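You operate a simulated robot arm through the tools that you are given. There is no shell and no other tool.

You are at the controls of a simulated two-armed robot. One attempt, no reset.

JOB
Pick up the brown tall carton marked "wrap" from the grey table top with one hand, pass it to the other hand and put it on the lacing bench top. Set down upright: brown tall carton.

The check looks at the end state, three seconds after you hand in, the way a careful person would. Anything else that was tipped, shoved, dropped, spilled or broken makes it a failure.

ROBOT AND FRAMES
Two 6-joint arms with two-finger grippers on one trunk, on a base that moves. Base frame: it is fixed to the floor where the robot stands at the start and does not move with it; the origin is under the middle of the robot, x ahead of it, y to its left, z up; the surface under the hand at the start is at about z = 880. Readings come in mm, degrees, newtons and seconds.
The left shoulder is at the start at [30, 178, 1038], the right one opposite. With the tool pointing down near the work surface each hand reaches from about 420 to 840 mm from the robot's upright axis, wherever it stands, measured 20 degrees to its own side. Places, roughly: lacing bench top [0, 2200, 900]. Payload 2.54 kg a hand.
The tool frame of a hand sits at the grasp point between the pads (the TCP): z along the fingers, y along the line on which they close. The tips reach 30 mm beyond it. The gripper opens to 116 mm; its body begins 95 mm behind the TCP.
Orientation is that of the tool frame in the base frame, as [roll, pitch, yaw] about the fixed x, y, z axes, in that order (R = Rz(yaw) Ry(pitch) Rx(roll)). With the fingers straight down and closing along the base's y, the tool's x points along the base's -x, its y along +y and its z along -z.

CONTROLS
- The arms move only by the tool arm_command. It takes "left_motion", "right_motion" or both (then of equal length, played together; a hand with none holds still); each is a list of rows, each a list of 3 entries, a list of its own where there are three numbers: the shift along the tool's x, y, z in mm, then the turn, a rotation vector about the tool's x, y, z in degrees, then the finger opening in mm, from 0 to 116. In form: [[[dx, dy, dz], [ax, ay, az], gripper], ...]. A call has 1 to 20 rows; each row shifts and turns the commanded pose from where the row before left it, along the tool's axes as they then stand. A row lasts 0.2 s, in which the tool goes at most 50 mm and 8.6 degrees; a call with a longer step from one row to the next is refused whole, and so is a gripper value outside its range. A pose out of reach is approached as far as the arm can. The call stops where the force on the tool passes 40 N (or 10 N more than at its start, if that is more) or the arm is blocked; 0.2 s more then pass. The fingers move at their own pace (about 153 mm/s each) and stop on an object; they squeeze with about 40 N. The grip force told is the motor's: it shows also when the fingers shut on nothing. Time passes only in rows, and 0.2 s behind the last, so rows that do not move let the fingers close. It gives the time, the measured TCP pose, the force on the tool (base axes), the opening and the grip force at its end, in the units of the frame above (readings bear some noise), with the torque about the TCP (base axes, N m) and any sound that the robot's microphone picked up, and new pictures: "show" is both (left out), scene, wrist or none (wrist: the cameras of the hands that moved).
- Cameras (640 x 400 px; columns grow to the right, rows downward): "scene" is now at [37.9, -30.1, 1754.1]; the picture's right is [-0.43, -0.90, 0.00], its down [-0.72, 0.34, -0.60] and it looks along [0.54, -0.26, -0.80] (base axes); focal length 283 px, centre (320, 200). "left" rides on the left gripper at [69, 15, -122] in its tool frame; the picture's right is [-0.21, 0.98, 0.00], its down [-0.83, -0.18, -0.53] and it looks along [-0.52, -0.11, 0.85] (tool axes); focal length 251 px, centre (320, 200). "right" rides on the right gripper at [69, -15, -122] in its tool frame; the picture's right is [0.21, 0.98, 0.00], its down [-0.83, 0.18, -0.53] and it looks along [-0.52, 0.11, 0.85] (tool axes); focal length 251 px, centre (320, 200). There is no depth. A picture from a camera that has moved, and an enlarged one, comes with that camera's place and axes in the base frame and with its lens.
- move_column(by): moves the trunk up (or, below 0, down) by that many mm; the arms and the scene camera ride with it, the base frame stays. It gives what a move gives, with no picture.
- base_move(legs): drives the robot by 1 to 6 legs, each [ahead, left, turn to the left] in mm, mm and degrees, along the robot's own axes; the way and the turn of a leg run together, so that a leg with both is an arc; at most 1500 mm and 180 degrees a leg. The arms and the cameras ride along, it lands a little off, and it stops where it bumps. It gives what a move gives, and a new picture of the scene camera.
- pan_tilt(pan, tilt): turns the head with the scene camera to pan (to the left, within 143 degrees either way) and tilt (down, from -29 to 69), counted from straight ahead of the robot. It gives what a move gives, and a new picture of the scene camera.
- close_up(camera, box): a new picture of the part [left, top, right, bottom] of that camera's present view, enlarged. No time passes.
- finish_job(): hands the job in; it is judged then, once.

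Places have to be worked out from the pictures, the camera data and where the tool is seen. Open the grippers and draw the arms clear of the work before you hand the job in, unless the task says otherwise.

The tools are called after "Emit:" by a JSON object that holds its "method" and its "body". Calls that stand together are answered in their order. arm_command: Moves the arms, as the interface text tells. Its arguments: {"type":"object","properties":{"left_motion":{"type":"array"},"right_motion":{"type":"array"},"show":{"type":"string","enum":["both","scene","wrist","none"]}},"required":[]} The other tools are called the same way: move_column (by) moves the trunk up or down; base_move (legs) drives the base; pan_tilt (pan, tilt) turns the head that bears the scene camera; close_up (camera, box) takes an enlarged picture of a part of a camera's view; finish_job () hands the job in.

At the start:

```text
clock: 0.0
left_tcp_pos: [513.7, 39.8, 1104.9]
left_tool_rot: [-179.9, 0.1, -180.0]
left_force: [-0.5, 1.1, -0.6]
left_ft_torque: [0.03, -0.01, 0.01]
left_grip_width: 115.9
left_gripper_force: 0.1
right_tcp_pos: [327.8, -347.9, 1159.0]
right_tool_rot: [-179.9, 0.0, 180.0]
right_force: [-0.9, -0.5, -0.3]
right_ft_torque: [0.02, -0.05, 0.02]
right_grip_width: 115.9
right_gripper_force: 0.2
trunk travel left (down, up): [-250.0, 290.0]
robot x, y, heading: [-0.4, 2.5, 0.2]
head pan, tilt (commanded): [-25.2, 53.0]
```

scene: 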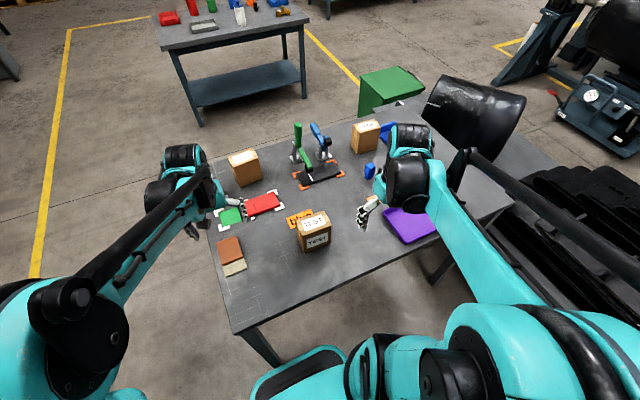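
right: 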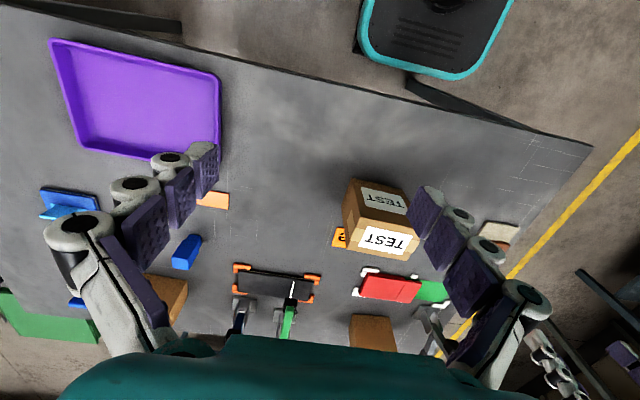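
left: 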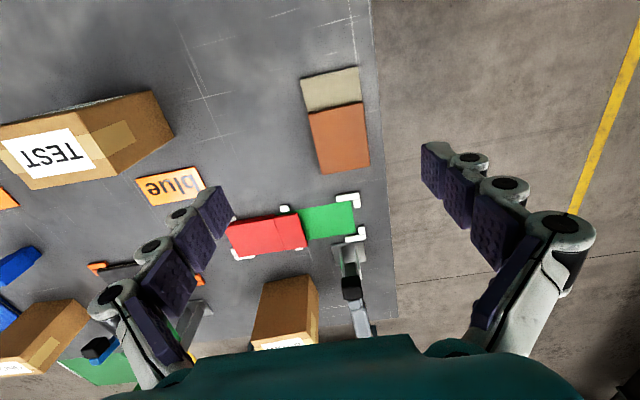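

I see three brown cartons on the grey table; the near one reads "TEST". I take enlarged views to find which one is marked "wrap".

Emit:
{"method": "close_up", "body": {"camera": "scene", "box": [200, 110, 300, 200]}}

Emit:
{"method": "close_up", "body": {"camera": "scene", "box": [320, 100, 420, 190]}}

Emit:
{"method": "close_up", "body": {"camera": "scene", "box": [270, 190, 370, 270]}}

Emit:
{"method": "close_up", "body": {"camera": "left", "box": [220, 260, 380, 360]}}

```text
4.44 times, centred on (250, 155) of scene
camera zoom: at [37.9, -30.1, 1754.1], right [-0.43, -0.9, 0.0], down [-0.72, 0.34, -0.6], along [0.54, -0.26, -0.8], focal length 1257 px, centre (631, 400)
```

zoom: 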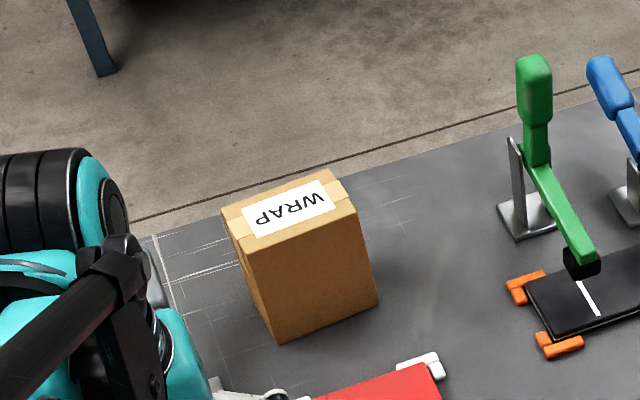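

```text
4.44 times, centred on (370, 145) of scene
camera zoom: at [37.9, -30.1, 1754.1], right [-0.43, -0.9, 0.0], down [-0.72, 0.34, -0.6], along [0.54, -0.26, -0.8], focal length 1257 px, centre (98, 444)
```

zoom: 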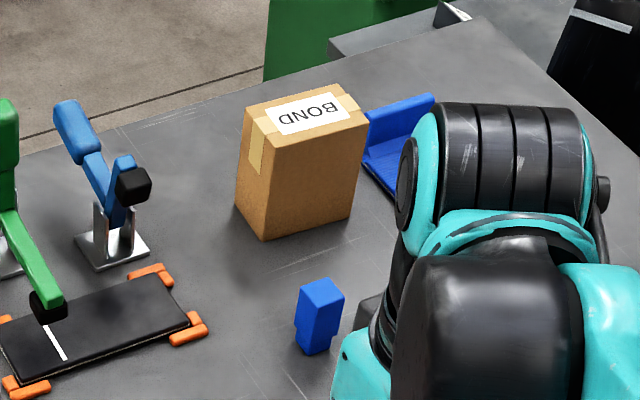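

```text
5.00 times, centred on (320, 230) of scene
camera zoom: at [37.9, -30.1, 1754.1], right [-0.43, -0.9, 0.0], down [-0.72, 0.34, -0.6], along [0.54, -0.26, -0.8], focal length 1414 px, centre (320, 50)
```

zoom: 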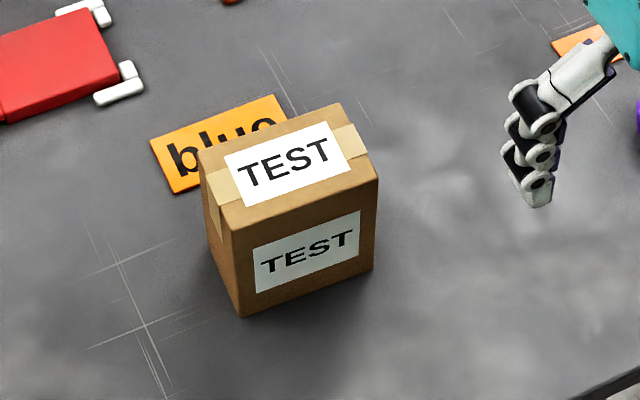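

```text
4.00 times, centred on (300, 310) of left
camera zoom: at [445.4, 54.8, 1226.4], right [0.21, 0.98, 0.0], down [0.83, -0.18, 0.53], along [0.52, -0.11, -0.85], focal length 1006 px, centre (400, -240)
```

zoom: 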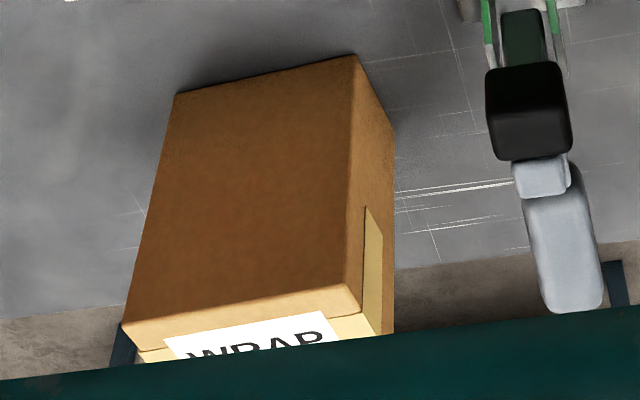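

The "WRAP" carton is the far-left one; from the left and scene views I place its near bottom edge at about (821,-48)–(835,-150), roughly 60 deep × 96 wide × 110 high, centre near (856,-95). Next I look around to the left for floor obstacles and the lacing bench.

Emit:
{"method": "pan_tilt", "body": {"pan": 60, "tilt": 35}}

Emit:
{"method": "pan_tilt", "body": {"pan": 100, "tilt": 30}}

Emit:
{"method": "pan_tilt", "body": {"pan": 15, "tilt": 45}}

```text
clock: 1.6
left_tcp_pos: [513.9, 40.2, 1104.8]
left_tool_rot: [179.9, -0.1, 180.0]
left_force: [-0.8, -0.8, 0.2]
left_ft_torque: [0.0, 0.02, -0.02]
left_grip_width: 115.8
left_gripper_force: 0.0
right_tcp_pos: [327.4, -348.1, 1157.9]
right_tool_rot: [-179.9, -0.1, -180.0]
right_force: [0.1, 0.1, -0.3]
right_ft_torque: [0.0, 0.01, 0.01]
right_grip_width: 115.8
right_gripper_force: 0.1
trunk travel left (down, up): [-250.0, 290.0]
robot x, y, heading: [-2.5, 1.2, 0.1]
head pan, tilt (commanded): [60.0, 35.0]
camera scene: at [14.9, 77.7, 1779.8], right [0.87, -0.5, 0.0], down [-0.29, -0.5, -0.82], along [0.41, 0.71, -0.57], focal length 283 px, centre (320, 200)
```

scene: 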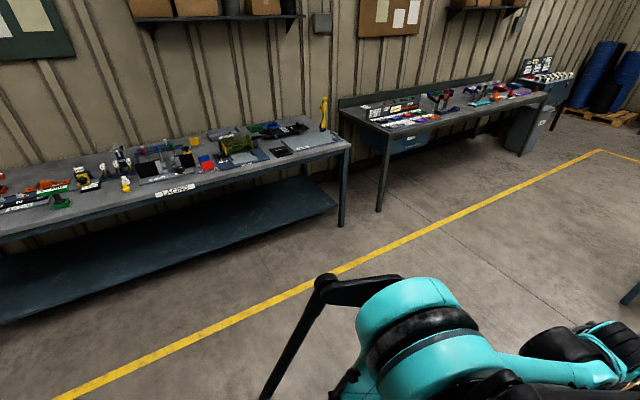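

```text
clock: 2.7
left_tcp_pos: [513.8, 39.9, 1106.2]
left_tool_rot: [180.0, 0.0, -180.0]
left_force: [-0.2, -0.2, 0.1]
left_ft_torque: [-0.03, -0.02, 0.02]
left_grip_width: 115.9
left_gripper_force: 0.0
right_tcp_pos: [327.8, -347.4, 1158.6]
right_tool_rot: [180.0, 0.0, -180.0]
right_force: [-0.2, 0.1, -0.7]
right_ft_torque: [0.0, 0.0, 0.02]
right_grip_width: 116.2
right_gripper_force: 0.1
trunk travel left (down, up): [-250.0, 290.0]
robot x, y, heading: [2.0, -1.5, -0.1]
head pan, tilt (commanded): [100.0, 30.0]
camera scene: at [-44.8, 90.5, 1787.6], right [0.98, 0.17, 0.0], down [0.09, -0.49, -0.87], along [-0.15, 0.85, -0.5], focal length 283 px, centre (320, 200)
```

scene: 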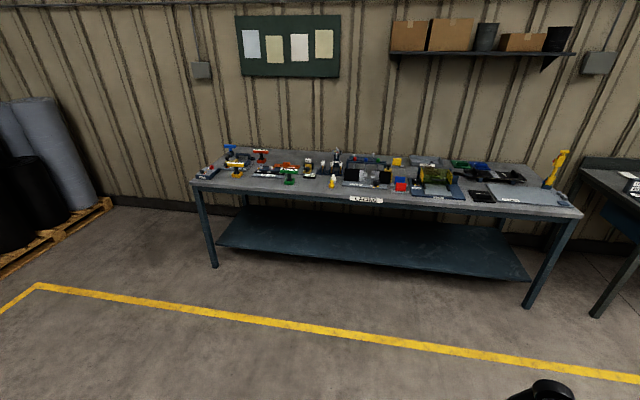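

```text
clock: 4.2
left_tcp_pos: [513.7, 40.2, 1104.7]
left_tool_rot: [180.0, 0.0, -180.0]
left_force: [0.1, 0.4, 0.6]
left_ft_torque: [0.0, -0.02, -0.01]
left_grip_width: 115.9
left_gripper_force: 0.0
right_tcp_pos: [327.3, -348.8, 1157.9]
right_tool_rot: [-180.0, -0.1, -179.9]
right_force: [-0.3, 0.2, -0.9]
right_ft_torque: [0.0, 0.01, -0.01]
right_grip_width: 115.9
right_gripper_force: 0.2
trunk travel left (down, up): [-250.0, 290.0]
robot x, y, heading: [2.2, -0.5, 0.2]
head pan, tilt (commanded): [15.0, 45.0]
camera scene: at [49.4, 22.5, 1765.0], right [0.26, -0.97, 0.0], down [-0.68, -0.18, -0.71], along [0.68, 0.18, -0.71], focal length 283 px, centre (320, 200)
```

scene: 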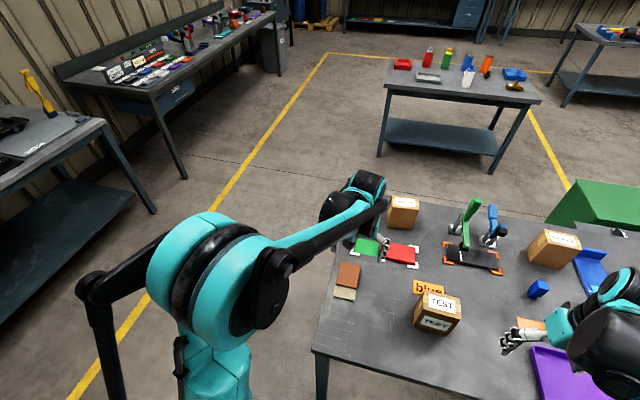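

The lacing bench (labelled, along the left wall, front edge near y≈1680, x from about -1220 to 1200) is cluttered. I zoom in there to find a free spot before planning.

Emit:
{"method": "pan_tilt", "body": {"pan": 90, "tilt": 25}}

Emit:
{"method": "close_up", "body": {"camera": "scene", "box": [140, 110, 340, 235]}}

Emit:
{"method": "close_up", "body": {"camera": "scene", "box": [300, 110, 500, 235]}}

```text
clock: 5.7
left_tcp_pos: [514.8, 40.3, 1106.0]
left_tool_rot: [180.0, 0.0, 180.0]
left_force: [0.0, 0.2, -0.3]
left_ft_torque: [0.01, -0.02, -0.03]
left_grip_width: 116.0
left_gripper_force: 0.0
right_tcp_pos: [326.9, -348.8, 1158.4]
right_tool_rot: [180.0, 0.1, -180.0]
right_force: [0.1, 0.1, -0.6]
right_ft_torque: [0.01, 0.0, 0.0]
right_grip_width: 116.2
right_gripper_force: 0.1
trunk travel left (down, up): [-250.0, 290.0]
robot x, y, heading: [1.6, -0.4, 0.1]
head pan, tilt (commanded): [90.0, 25.0]
camera scene: at [-29.1, 93.6, 1795.6], right [1.0, 0.0, 0.0], down [0.0, -0.42, -0.91], along [0.0, 0.91, -0.42], focal length 283 px, centre (320, 200)
```

scene: 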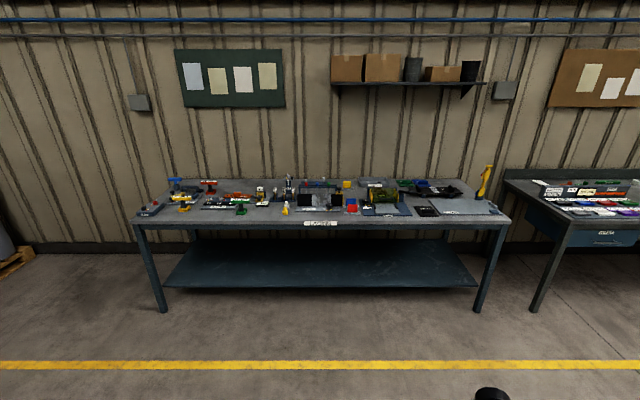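

```text
3.20 times, centred on (240, 172) of scene
camera zoom: at [-29.1, 93.6, 1795.6], right [1.0, 0.0, 0.0], down [0.0, -0.42, -0.91], along [0.0, 0.91, -0.42], focal length 905 px, centre (576, 288)
```

zoom: 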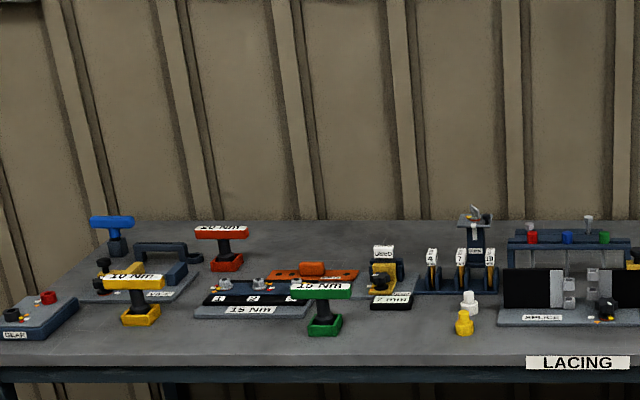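

```text
3.20 times, centred on (400, 172) of scene
camera zoom: at [-29.1, 93.6, 1795.6], right [1.0, 0.0, 0.0], down [0.0, -0.42, -0.91], along [0.0, 0.91, -0.42], focal length 905 px, centre (64, 288)
```

zoom: 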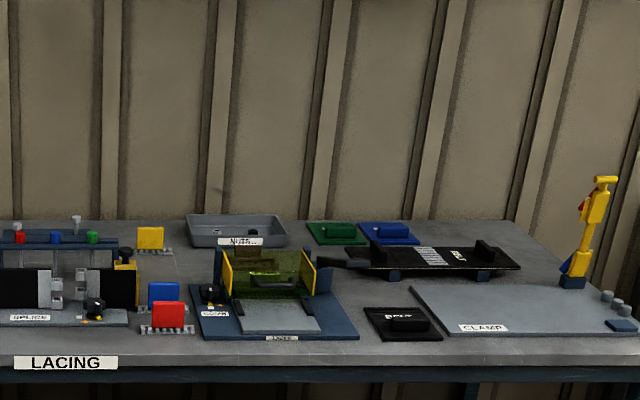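

The bench front strip has free room at about x -880…-640, y 1700…1870 (in front of "15 Nm", between the yellow and green T-tools). For picking I'll go round to the table's clear left side so the robot faces the carton; first raise the trunk a little, then drive left, turn right 90° and go sideways.

Emit:
{"method": "move_column", "body": {"by": 120}}

Emit:
{"method": "base_move", "body": {"legs": [[0, 720, 0], [0, 0, -90], [0, 650, 0]]}}

Emit:
{"method": "pan_tilt", "body": {"pan": 10, "tilt": 50}}

```text
clock: 7.2
left_tcp_pos: [514.0, 38.9, 1224.4]
left_tool_rot: [180.0, 0.0, 179.9]
left_force: [-0.1, 0.4, -0.4]
left_ft_torque: [0.01, 0.01, -0.02]
left_grip_width: 115.7
left_gripper_force: 0.0
right_tcp_pos: [327.7, -348.4, 1278.6]
right_tool_rot: [-180.0, 0.0, -179.9]
right_force: [0.0, 0.5, 0.0]
right_ft_torque: [0.01, -0.01, 0.01]
right_grip_width: 115.8
right_gripper_force: 0.1
trunk travel left (down, up): [-370.0, 170.0]
robot x, y, heading: [-2.3, -0.0, -0.0]
head pan, tilt (commanded): [90.0, 25.0]
```

```text
clock: 18.3
left_tcp_pos: [679.3, 209.7, 1225.1]
left_tool_rot: [-180.0, 0.0, 88.9]
left_force: [-0.1, -1.1, -0.1]
left_ft_torque: [-0.01, 0.0, 0.02]
left_grip_width: 116.1
left_gripper_force: 0.1
right_tcp_pos: [293.0, 404.2, 1278.1]
right_tool_rot: [179.9, 0.0, 88.9]
right_force: [0.1, 0.8, 0.0]
right_ft_torque: [0.0, 0.0, -0.03]
right_grip_width: 116.1
right_gripper_force: 0.0
trunk travel left (down, up): [-370.0, 170.0]
robot x, y, heading: [650.1, 726.4, -91.0]
head pan, tilt (commanded): [90.0, 25.0]
camera scene: at [742.0, 754.5, 1915.6], right [-0.02, -1.0, 0.0], down [-0.42, 0.01, -0.91], along [0.91, -0.02, -0.42], focal length 283 px, centre (320, 200)
```

scene: 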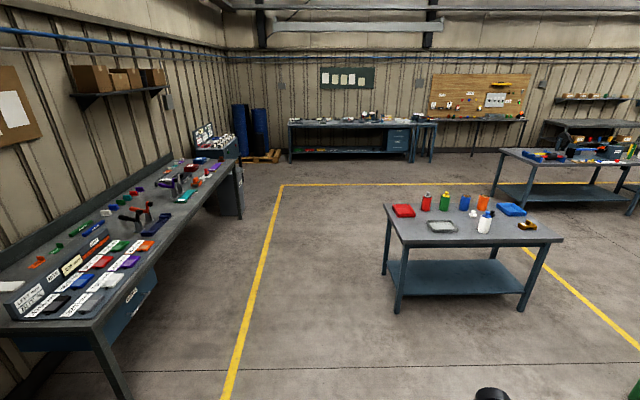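

```text
clock: 19.8
left_tcp_pos: [678.7, 210.0, 1225.4]
left_tool_rot: [-180.0, 0.0, 88.9]
left_force: [0.5, -0.3, -0.6]
left_ft_torque: [-0.02, 0.0, -0.01]
left_grip_width: 115.9
left_gripper_force: 0.0
right_tcp_pos: [295.1, 404.1, 1277.7]
right_tool_rot: [-180.0, 0.0, 88.9]
right_force: [0.0, -0.1, -0.4]
right_ft_torque: [0.01, 0.0, 0.02]
right_grip_width: 116.2
right_gripper_force: 0.0
trunk travel left (down, up): [-370.0, 170.0]
robot x, y, heading: [651.7, 726.8, -90.8]
head pan, tilt (commanded): [10.0, 50.0]
camera scene: at [661.7, 680.2, 1878.1], right [-0.99, -0.16, 0.0], down [-0.12, 0.76, -0.64], along [0.1, -0.64, -0.77], focal length 283 px, centre (320, 200)
```

scene: 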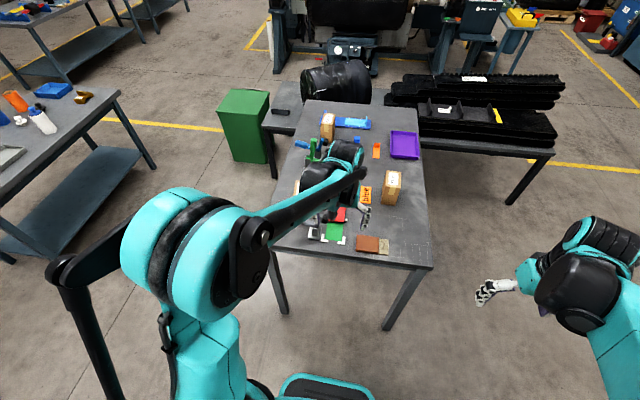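

The robot is at (651,726) facing -y with the table ahead and the floor between clear; table legs are at about (308,96) and (983,94). I drive ahead 240 mm, straightening the heading, which leaves the base short of the table.

Emit:
{"method": "base_move", "body": {"legs": [[240, 0, 0.9]]}}

Emit:
{"method": "arm_command", "body": {"left_motion": [[[0, 45, 0], [0, 0, 0], 116], [[0, 45, 0], [0, 0, 0], 116], [[0, 45, 0], [0, 0, 0], 116], [[0, 42, 0], [0, 0, 0], 116], [[0, 0, 0], [0, 0, 0], 116]]}}

```text
clock: 21.6
left_tcp_pos: [682.1, -31.6, 1224.9]
left_tool_rot: [-180.0, 0.0, 89.7]
left_force: [-1.0, 0.0, 0.3]
left_ft_torque: [0.03, -0.02, 0.0]
left_grip_width: 116.1
left_gripper_force: 0.1
right_tcp_pos: [295.5, 157.7, 1279.0]
right_tool_rot: [-180.0, 0.0, 89.7]
right_force: [-0.4, 0.0, 0.9]
right_ft_torque: [0.02, 0.01, 0.0]
right_grip_width: 116.1
right_gripper_force: 0.0
trunk travel left (down, up): [-370.0, 170.0]
robot x, y, heading: [649.2, 485.5, -90.5]
head pan, tilt (commanded): [10.0, 50.0]
camera scene: at [659.3, 439.3, 1878.1], right [-0.99, -0.17, 0.0], down [-0.13, 0.76, -0.64], along [0.11, -0.63, -0.77], focal length 283 px, centre (320, 200)
```

scene: 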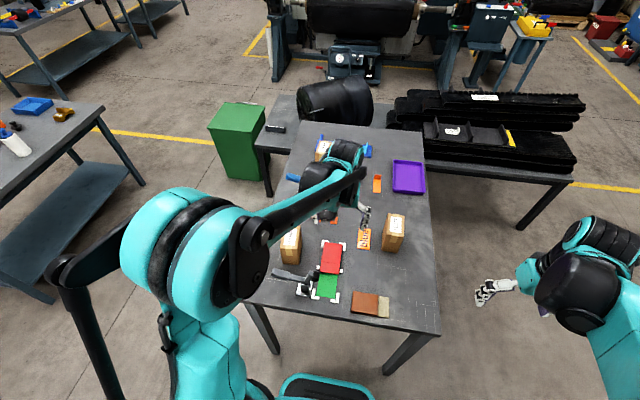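

```text
clock: 22.8
left_tcp_pos: [859.4, -31.9, 1224.7]
left_tool_rot: [179.8, 0.1, 89.7]
left_force: [-0.4, 0.0, -0.9]
left_ft_torque: [0.02, -0.07, -0.01]
left_grip_width: 115.9
left_gripper_force: 0.0
right_tcp_pos: [293.6, 158.0, 1278.2]
right_tool_rot: [-180.0, 0.0, 89.7]
right_force: [-0.6, -0.7, 0.2]
right_ft_torque: [0.01, -0.01, -0.01]
right_grip_width: 116.2
right_gripper_force: 0.0
trunk travel left (down, up): [-370.0, 170.0]
robot x, y, heading: [645.5, 481.5, -90.2]
head pan, tilt (commanded): [10.0, 50.0]
camera scene: at [657.6, 439.0, 1878.1], right [-0.99, -0.17, 0.0], down [-0.13, 0.76, -0.64], along [0.11, -0.63, -0.77], focal length 283 px, centre (320, 200)
camera left: at [874.2, 35.9, 1345.2], right [0.98, -0.22, 0.0], down [-0.19, -0.82, 0.53], along [-0.12, -0.52, -0.85], focal length 251 px, centre (320, 200)
```

scene: 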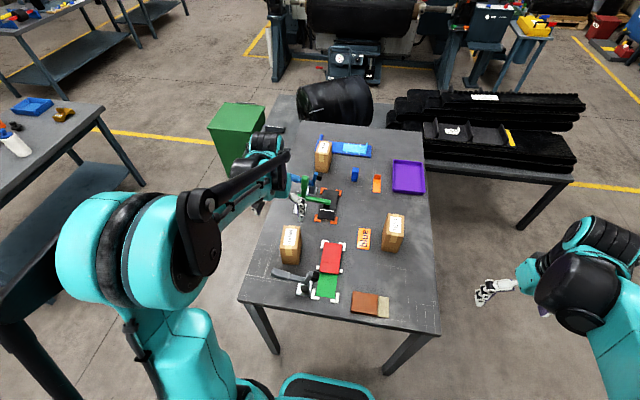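
left: 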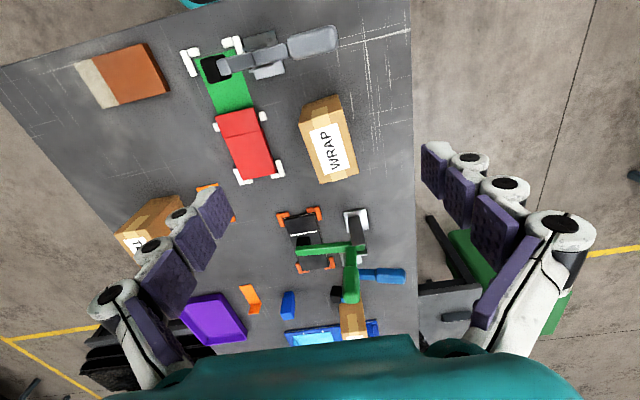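

The carton is right below and a bit nearer to the robot in the wrist view, with a grey clamp handle on its robot side. I enlarge it to locate it precisely.

Emit:
{"method": "close_up", "body": {"camera": "left", "box": [240, 10, 420, 200]}}

Emit:
{"method": "close_up", "body": {"camera": "scene", "box": [240, 180, 360, 320]}}

```text
2.11 times, centred on (330, 105) of left
camera zoom: at [874.2, 35.9, 1345.2], right [0.98, -0.22, 0.0], down [-0.19, -0.82, 0.53], along [-0.12, -0.52, -0.85], focal length 529 px, centre (299, 400)
```

zoom: 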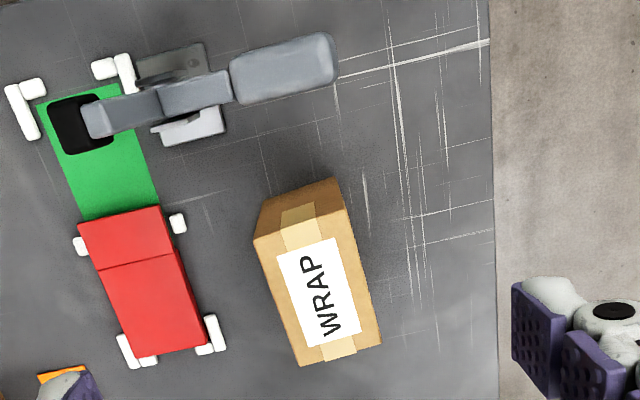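

```text
2.86 times, centred on (300, 250) of scene
camera zoom: at [657.6, 439.0, 1878.1], right [-0.99, -0.17, 0.0], down [-0.13, 0.76, -0.64], along [0.11, -0.63, -0.77], focal length 808 px, centre (377, 57)
```

zoom: 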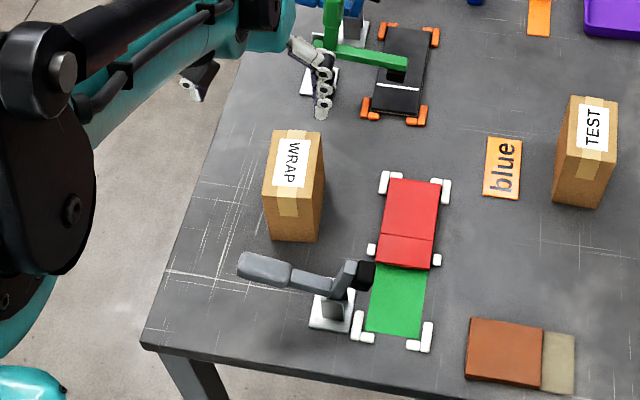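

From the wrist view the carton top corners work out at about (825,-51), (886,-47), (895,-145), (832,-151) at z≈992: centre (859,-98), yaw about +4.3°, with the clamp handle at about y 20…55, z≈985. I shift over the robot-side half of the carton, turn 4.3° and come down to just above it to check.

Emit:
{"method": "arm_command", "body": {"left_motion": [[[-44, -1, 0], [0, 0, -4.3], 116], [[0, 0, 40], [0, 0, 0], 116], [[0, 0, 40], [0, 0, 0], 116], [[0, 0, 40], [0, 0, 0], 116], [[0, 0, 40], [0, 0, 0], 116], [[0, 0, 0], [0, 0, 0], 116]]}}

```text
clock: 24.2
left_tcp_pos: [860.4, -77.8, 1063.4]
left_tool_rot: [-179.9, 0.0, 93.9]
left_force: [0.5, -0.3, -1.1]
left_ft_torque: [-0.03, 0.02, 0.0]
left_grip_width: 115.9
left_gripper_force: 0.0
right_tcp_pos: [296.5, 158.8, 1276.4]
right_tool_rot: [180.0, 0.0, 89.7]
right_force: [0.8, 0.5, 0.2]
right_ft_torque: [0.0, 0.01, 0.0]
right_grip_width: 116.1
right_gripper_force: 0.1
trunk travel left (down, up): [-370.0, 170.0]
robot x, y, heading: [647.8, 485.3, -90.2]
head pan, tilt (commanded): [10.0, 50.0]
camera scene: at [658.9, 439.7, 1878.1], right [-0.99, -0.17, 0.0], down [-0.13, 0.76, -0.64], along [0.11, -0.63, -0.77], focal length 283 px, centre (320, 200)
camera left: at [870.0, -7.5, 1185.0], right [0.99, -0.15, 0.0], down [-0.12, -0.84, 0.53], along [-0.08, -0.53, -0.85], focal length 251 px, centre (320, 200)
```

scene: 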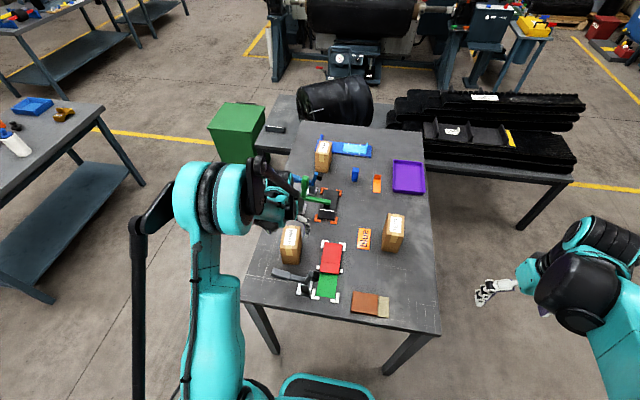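
left: 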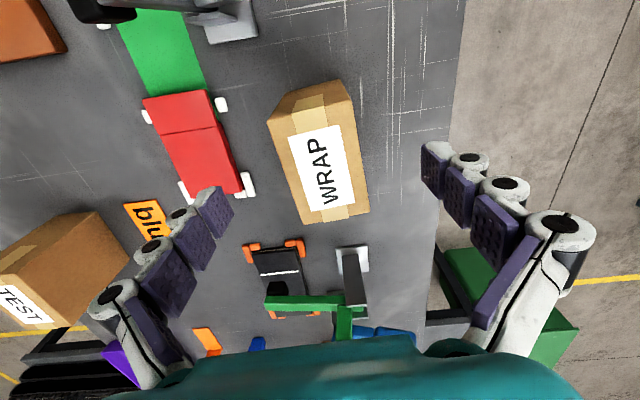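

The hand is at (860,-78,1063), 71 mm above the carton top; the tool axis should meet the top face at about pixel (320,147). I zoom in to check alignment.

Emit:
{"method": "close_up", "body": {"camera": "left", "box": [220, 60, 420, 240]}}

Emit:
{"method": "close_up", "body": {"camera": "scene", "box": [240, 160, 360, 310]}}

```text
2.22 times, centred on (320, 150) of left
camera zoom: at [870.0, -7.5, 1185.0], right [0.99, -0.15, 0.0], down [-0.12, -0.84, 0.53], along [-0.08, -0.53, -0.85], focal length 559 px, centre (320, 311)
```

zoom: 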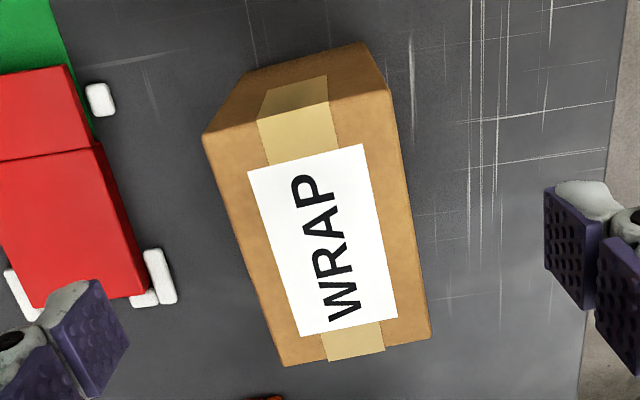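

```text
2.67 times, centred on (300, 235) of scene
camera zoom: at [658.9, 439.7, 1878.1], right [-0.99, -0.17, 0.0], down [-0.13, 0.76, -0.64], along [0.11, -0.63, -0.77], focal length 754 px, centre (373, 107)
```

zoom: 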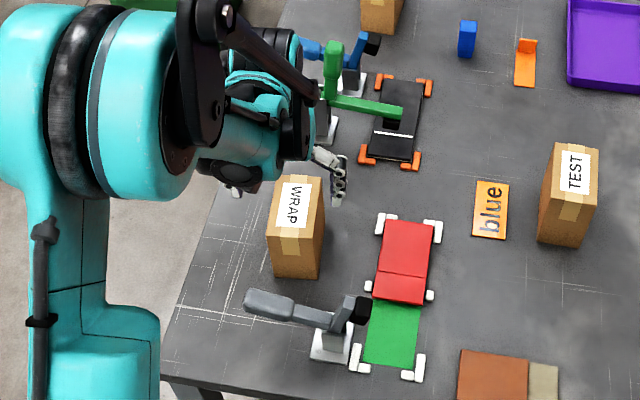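

Alignment is good: carton centre (860,-99), yaw ≈5.2°, and the hand is over the robot-side half. I trim 2 mm and 1.2°, go down to z≈965 (tips ~57 mm above the table), and look before closing.

Emit:
{"method": "arm_command", "body": {"left_motion": [[[0, -2, 0], [0, 0, -1.2], 116], [[0, 0, 25], [0, 0, 0], 116], [[0, 0, 25], [0, 0, 0], 116], [[0, 0, 25], [0, 0, 0], 116], [[0, 0, 23], [0, 0, 0], 116], [[0, 0, 0], [0, 0, 0], 116]]}}

```text
clock: 25.6
left_tcp_pos: [857.1, -75.9, 967.7]
left_tool_rot: [179.9, 0.0, 95.2]
left_force: [1.1, 0.8, -0.4]
left_ft_torque: [-0.01, 0.03, 0.03]
left_grip_width: 116.0
left_gripper_force: 0.0
right_tcp_pos: [294.8, 160.0, 1279.7]
right_tool_rot: [-180.0, 0.1, 89.6]
right_force: [0.0, 0.4, -0.1]
right_ft_torque: [-0.01, -0.01, -0.01]
right_grip_width: 116.2
right_gripper_force: 0.0
trunk travel left (down, up): [-370.0, 170.0]
robot x, y, heading: [646.7, 484.2, -90.3]
head pan, tilt (commanded): [10.0, 50.0]
camera scene: at [659.1, 440.0, 1878.1], right [-0.99, -0.17, 0.0], down [-0.13, 0.76, -0.64], along [0.11, -0.63, -0.77], focal length 283 px, centre (320, 200)
camera left: at [865.5, -6.6, 1088.9], right [0.99, -0.13, 0.0], down [-0.11, -0.84, 0.53], along [-0.07, -0.53, -0.85], focal length 251 px, centre (320, 200)
```

scene: 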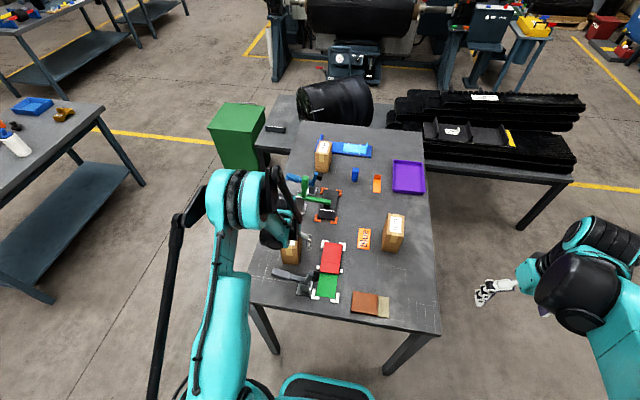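
left: 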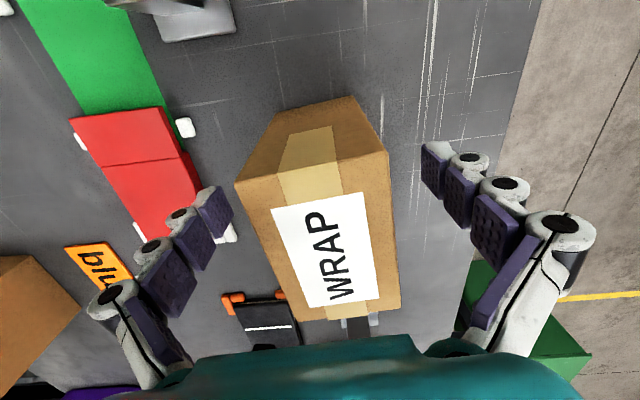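

The carton sits centred between the open fingers with no contact so far. I close on it and wait.

Emit:
{"method": "arm_command", "body": {"left_motion": [[[0, 0, 0], [0, 0, 0], 30], [[0, 0, 0], [0, 0, 0], 30], [[0, 0, 0], [0, 0, 0], 30], [[0, 0, 0], [0, 0, 0], 30]]}}

```text
clock: 26.6
left_tcp_pos: [856.8, -76.8, 968.4]
left_tool_rot: [179.9, 0.1, 95.1]
left_force: [3.1, -3.0, 6.4]
left_ft_torque: [0.15, -0.41, -0.16]
left_grip_width: 63.3
left_gripper_force: 40.5
right_tcp_pos: [295.2, 159.3, 1279.4]
right_tool_rot: [180.0, -0.1, 89.7]
right_force: [0.0, -0.3, 0.1]
right_ft_torque: [0.01, 0.0, -0.03]
right_grip_width: 115.9
right_gripper_force: 0.0
trunk travel left (down, up): [-370.0, 170.0]
robot x, y, heading: [645.9, 485.1, -90.4]
head pan, tilt (commanded): [10.0, 50.0]
camera scene: at [659.6, 439.5, 1878.1], right [-0.99, -0.17, 0.0], down [-0.13, 0.76, -0.64], along [0.11, -0.63, -0.77], focal length 283 px, centre (320, 200)
camera left: at [866.0, -7.0, 1089.1], right [0.99, -0.13, 0.0], down [-0.11, -0.84, 0.53], along [-0.07, -0.53, -0.85], focal length 251 px, centre (320, 200)
```

scene: 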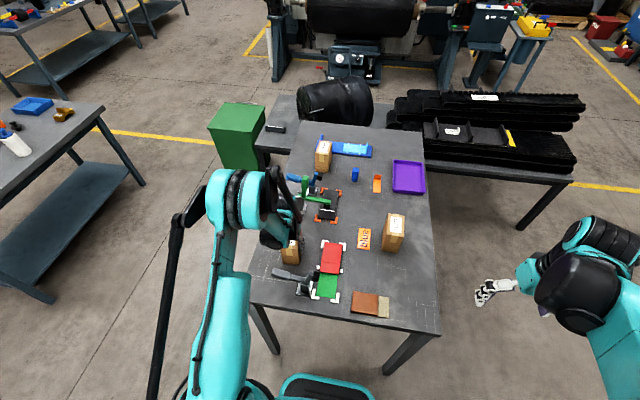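
left: 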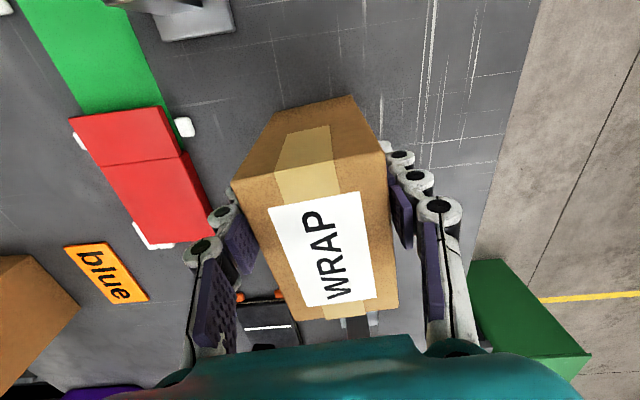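

Gripped at 63 mm with 40 N. I lift 60 mm straight up slowly and check that the carton hangs straight and doesn't slip.

Emit:
{"method": "arm_command", "body": {"left_motion": [[[0, 0, -10], [0, 0, 0], 30], [[0, 0, -20], [0, 0, 0], 30], [[0, 0, -30], [0, 0, 0], 30], [[0, 0, 0], [0, 0, 0], 30]], "show": "wrist"}}

```text
clock: 27.6
left_tcp_pos: [857.3, -77.1, 1027.3]
left_tool_rot: [180.0, 0.0, 95.1]
left_force: [-0.5, -0.4, -3.0]
left_ft_torque: [0.11, 0.04, -0.01]
left_grip_width: 63.3
left_gripper_force: 40.0
right_tcp_pos: [297.2, 158.2, 1278.2]
right_tool_rot: [-179.9, -0.1, 89.7]
right_force: [-0.1, -0.8, -0.1]
right_ft_torque: [0.02, 0.02, 0.01]
right_grip_width: 116.0
right_gripper_force: 0.2
trunk travel left (down, up): [-370.0, 170.0]
robot x, y, heading: [645.7, 485.6, -90.4]
head pan, tilt (commanded): [10.0, 50.0]
camera left: at [865.9, -7.3, 1148.6], right [0.99, -0.13, 0.0], down [-0.11, -0.84, 0.53], along [-0.07, -0.53, -0.85], focal length 251 px, centre (320, 200)
```

left: 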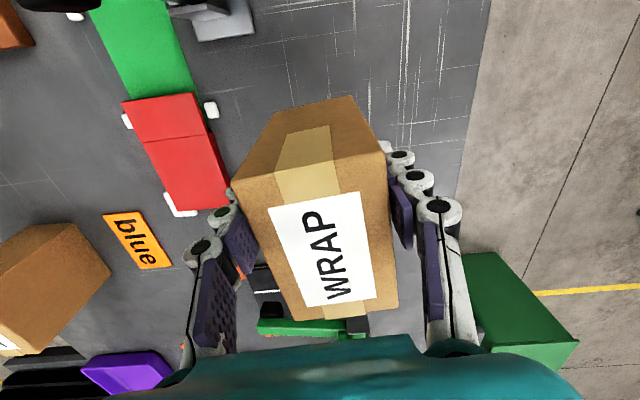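

The lift held cleanly: force ≈3 N, carton unchanged in the hand. I raise it another 170 mm over the clamps, then back the robot away from the table.

Emit:
{"method": "arm_command", "body": {"left_motion": [[[0, 0, -35], [0, 0, 0], 30], [[0, 0, -35], [0, 0, 0], 30], [[0, 0, -35], [0, 0, 0], 30], [[0, 0, -35], [0, 0, 0], 30], [[0, 0, -30], [0, 0, 0], 30], [[0, 0, 0], [0, 0, 0], 30]]}}

Emit:
{"method": "base_move", "body": {"legs": [[-420, 0, 0]]}}

```text
clock: 29.0
left_tcp_pos: [857.2, -74.9, 1198.6]
left_tool_rot: [180.0, 0.0, 95.1]
left_force: [0.3, -0.1, -4.4]
left_ft_torque: [0.07, -0.02, -0.03]
left_grip_width: 63.1
left_gripper_force: 39.9
right_tcp_pos: [296.2, 158.3, 1278.6]
right_tool_rot: [180.0, 0.0, 89.8]
right_force: [-0.8, -0.6, -0.7]
right_ft_torque: [0.04, -0.01, -0.01]
right_grip_width: 115.7
right_gripper_force: 0.1
trunk travel left (down, up): [-370.0, 170.0]
robot x, y, heading: [646.6, 483.3, -90.4]
head pan, tilt (commanded): [10.0, 50.0]
camera scene: at [659.6, 438.5, 1878.0], right [-0.99, -0.17, 0.0], down [-0.13, 0.76, -0.64], along [0.11, -0.63, -0.77], focal length 283 px, centre (320, 200)
camera left: at [866.4, -5.6, 1318.9], right [0.99, -0.13, 0.0], down [-0.11, -0.84, 0.53], along [-0.07, -0.53, -0.85], focal length 251 px, centre (320, 200)
```

scene: 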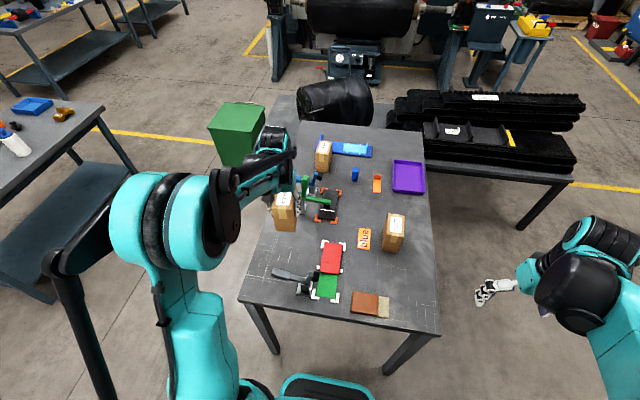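
left: 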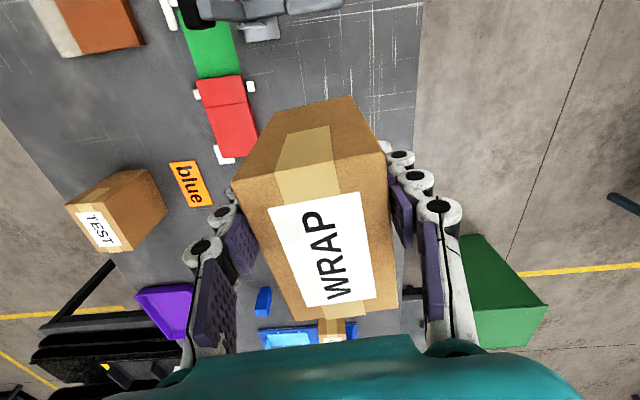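

```text
clock: 31.5
left_tcp_pos: [860.7, 342.4, 1197.6]
left_tool_rot: [180.0, 0.0, 95.4]
left_force: [-0.1, 0.3, -2.8]
left_ft_torque: [0.07, -0.01, 0.03]
left_grip_width: 63.3
left_gripper_force: 40.3
right_tcp_pos: [298.2, 573.5, 1277.5]
right_tool_rot: [180.0, 0.1, 89.8]
right_force: [-0.4, -0.3, -0.4]
right_ft_torque: [0.0, -0.01, 0.01]
right_grip_width: 116.0
right_gripper_force: 0.1
trunk travel left (down, up): [-370.0, 170.0]
robot x, y, heading: [650.0, 903.5, -90.0]
head pan, tilt (commanded): [10.0, 50.0]
camera scene: at [661.4, 855.8, 1878.0], right [-0.99, -0.17, 0.0], down [-0.13, 0.76, -0.64], along [0.11, -0.63, -0.77], focal length 283 px, centre (320, 200)
```

scene: 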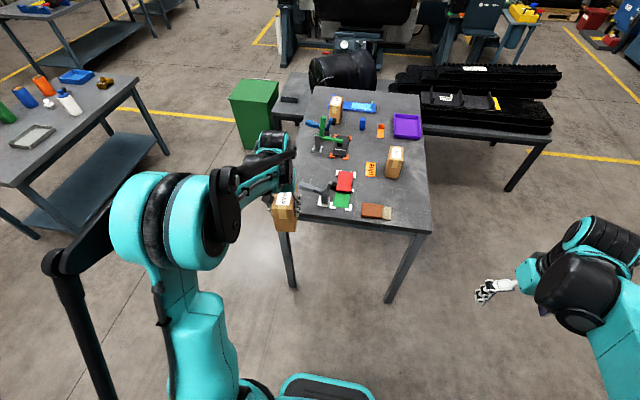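

The carton is clear of the table and steady. Now I bring the left hand with the carton to the robot's middle and turn it so its camera side faces left, while the right hand moves ahead and turns to mirror it.

Emit:
{"method": "arm_command", "body": {"left_motion": [[[15.6, -36.4, 5.6], [0, 0, 0], 30], [[15.6, -36.4, 5.6], [0, 0, 0], 30], [[15.6, -36.4, 5.6], [0, 0, 0], 30], [[15.6, -36.4, 5.6], [0, 0, 0], 30], [[15.6, -36.4, 5.6], [0, 0, 0], 30], [[0, 0, 0], [0, 0, 7.95], 30], [[0, 0, 0], [0, 0, 7.95], 30], [[0, 0, 0], [0, 0, 7.95], 30], [[0, 0, 0], [0, 0, 7.95], 30], [[0, 0, 0], [0, 0, 7.95], 30], [[0, 0, 0], [0, 0, 7.95], 30], [[0, 0, 0], [0, 0, 7.95], 30], [[0, 0, 0], [0, 0, 7.95], 30], [[0, 0, 0], [0, 0, 7.95], 30], [[0, 0, 0], [0, 0, 7.95], 30], [[0, 0, 0], [0, 0, 7.95], 30], [[0, 0, 0], [0, 0, 7.95], 30]], "right_motion": [[[-30, 10.4, 0], [0, 0, 0], 116], [[-30, 10.4, 0], [0, 0, 0], 116], [[-30, 10.4, 0], [0, 0, 0], 116], [[-30, 10.4, 0], [0, 0, 0], 116], [[-30, 10.4, 0], [0, 0, 0], 116], [[0, 0, 0], [0, 0, -8.2], 116], [[0, 0, 0], [0, 0, -8.2], 116], [[0, 0, 0], [0, 0, -8.2], 116], [[0, 0, 0], [0, 0, -8.2], 116], [[0, 0, 0], [0, 0, -8.2], 116], [[0, 0, 0], [0, 0, -8.2], 116], [[0, 0, 0], [0, 0, -8.2], 116], [[0, 0, 0], [0, 0, -8.2], 116], [[0, 0, 0], [0, 0, -8.2], 116], [[0, 0, 0], [0, 0, -8.2], 116], [[0, 0, 0], [0, 0, -8.2], 116], [[0, 0, 0], [0, 0, 0], 116]]}}

```text
clock: 35.1
left_tcp_pos: [670.9, 403.0, 1169.4]
left_tool_rot: [-180.0, 0.0, -0.3]
left_force: [-1.3, 0.2, -4.2]
left_ft_torque: [0.01, -0.09, -0.02]
left_grip_width: 63.3
left_gripper_force: 39.8
right_tcp_pos: [350.1, 423.5, 1277.3]
right_tool_rot: [-180.0, 0.0, -179.9]
right_force: [-0.3, -0.8, -0.2]
right_ft_torque: [-0.02, 0.0, -0.03]
right_grip_width: 116.0
right_gripper_force: 0.0
trunk travel left (down, up): [-370.0, 170.0]
robot x, y, heading: [647.2, 898.2, -90.3]
head pan, tilt (commanded): [10.0, 50.0]
camera scene: at [661.1, 855.6, 1878.0], right [-0.99, -0.17, 0.0], down [-0.13, 0.76, -0.64], along [0.11, -0.63, -0.77], focal length 283 px, centre (320, 200)
camera right: at [280.1, 407.7, 1400.5], right [-0.22, 0.98, 0.0], down [0.83, 0.18, 0.53], along [0.52, 0.12, -0.85], focal length 251 px, centre (320, 200)
camera left: at [740.3, 386.7, 1290.0], right [-0.22, -0.98, 0.0], down [-0.83, 0.19, 0.53], along [-0.52, 0.12, -0.85], focal length 251 px, centre (320, 200)
```

scene: 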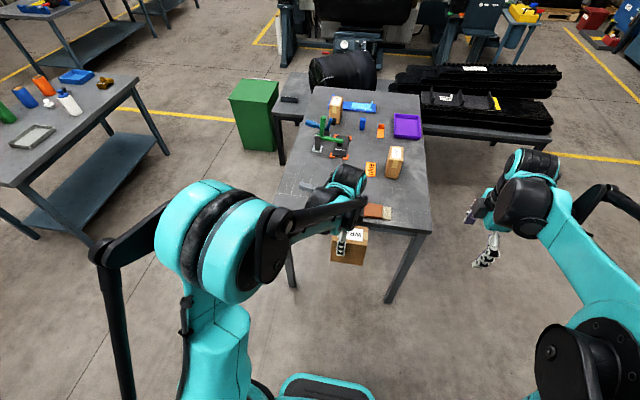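
right: 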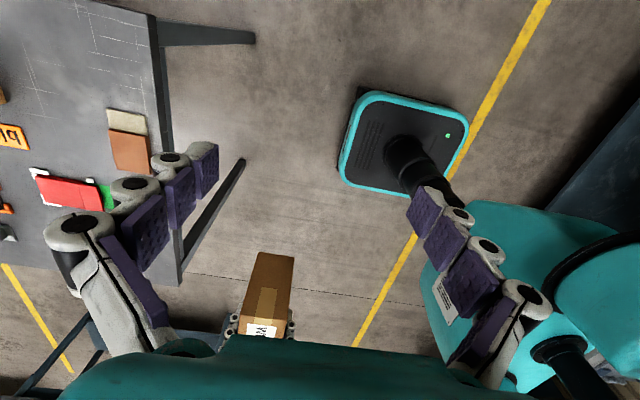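
left: 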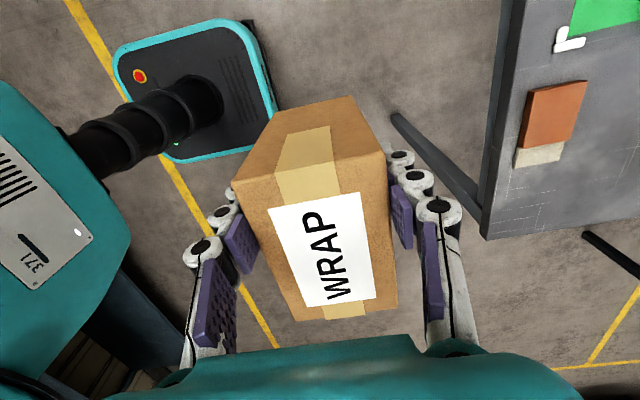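

The hand-over layout came out well: left TCP (671,403,1169), carton centre about (649,403), top ≈1194, bottom ≈1081. Now I tilt the right hand 45° so its fingers point toward the carton and down, and check its reading, plus zoom on how the carton sits in the left hand.

Emit:
{"method": "close_up", "body": {"camera": "left", "box": [170, 80, 470, 360]}}

Emit:
{"method": "arm_command", "body": {"right_motion": [[[0, 0, 0], [0, -7.5, 0], 116], [[0, 0, 0], [0, -7.5, 0], 116], [[0, 0, 0], [0, -7.5, 0], 116], [[0, 0, 0], [0, -7.5, 0], 116], [[0, 0, 0], [0, -7.5, 0], 116], [[0, 0, 0], [0, -7.5, 0], 116], [[0, 0, 0], [0, 0, 0], 116]]}}

```text
1.43 times, centred on (320, 220) of left
camera zoom: at [740.3, 386.7, 1290.0], right [-0.22, -0.98, 0.0], down [-0.83, 0.19, 0.53], along [-0.52, 0.12, -0.85], focal length 359 px, centre (320, 171)
```

zoom: 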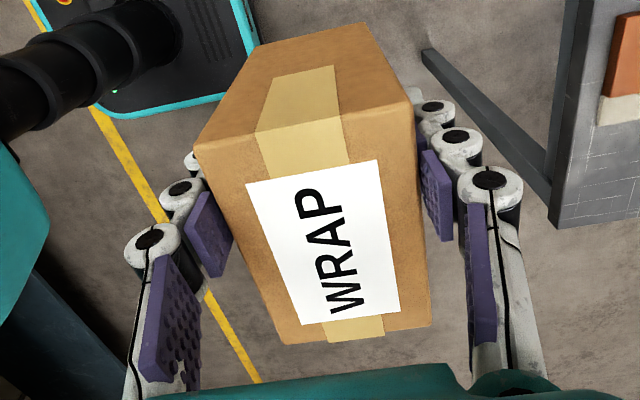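

```text
clock: 36.7
left_tcp_pos: [672.1, 402.6, 1169.4]
left_tool_rot: [180.0, 0.0, -0.1]
left_force: [1.3, 0.0, -3.1]
left_ft_torque: [0.02, -0.06, 0.0]
left_grip_width: 63.1
left_gripper_force: 39.8
right_tcp_pos: [350.0, 423.9, 1279.2]
right_tool_rot: [-180.0, 45.0, 180.0]
right_force: [0.3, 1.1, -0.3]
right_ft_torque: [-0.02, 0.05, -0.06]
right_grip_width: 116.0
right_gripper_force: 0.1
trunk travel left (down, up): [-370.0, 170.0]
robot x, y, heading: [651.2, 900.8, -90.2]
head pan, tilt (commanded): [10.0, 50.0]
camera scene: at [662.2, 856.1, 1878.1], right [-0.99, -0.17, 0.0], down [-0.13, 0.75, -0.64], along [0.11, -0.63, -0.77], focal length 283 px, centre (320, 200)
camera right: at [215.0, 407.6, 1317.0], right [-0.15, 0.98, -0.15], down [0.21, 0.18, 0.96], along [0.97, 0.11, -0.23], focal length 251 px, centre (320, 200)
```

scene: 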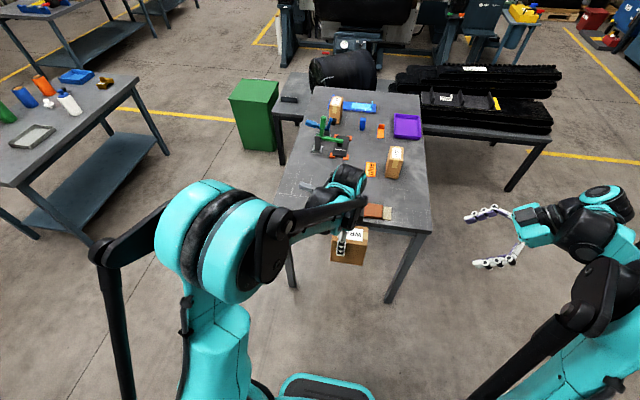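
right: 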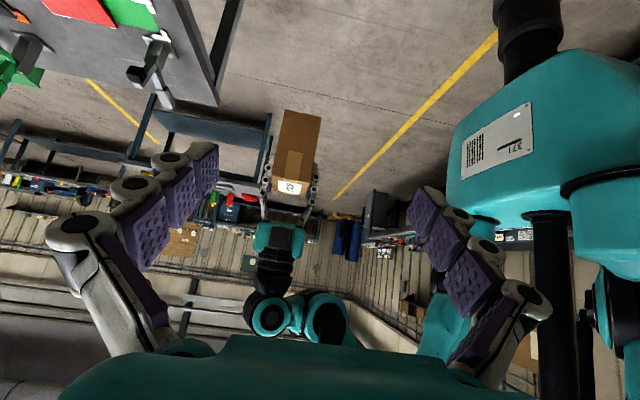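

The tilt is exact (pitch 45). I zoom the right camera on the held carton to double-check its place before the approach.

Emit:
{"method": "close_up", "body": {"camera": "right", "box": [230, 90, 370, 270]}}

```text
2.22 times, centred on (300, 180) of right
camera zoom: at [215.0, 407.6, 1317.0], right [-0.15, 0.98, -0.15], down [0.21, 0.18, 0.96], along [0.97, 0.11, -0.23], focal length 559 px, centre (364, 244)
```

zoom: 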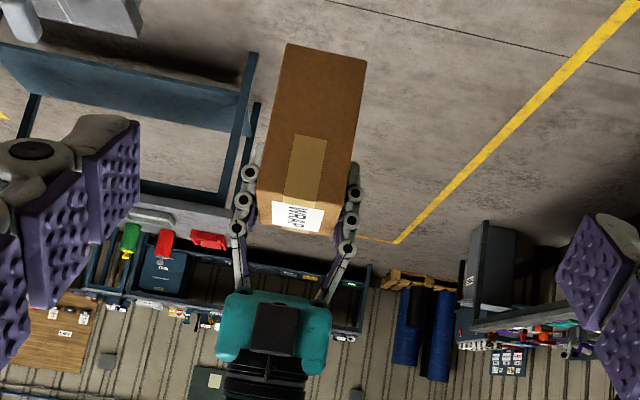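

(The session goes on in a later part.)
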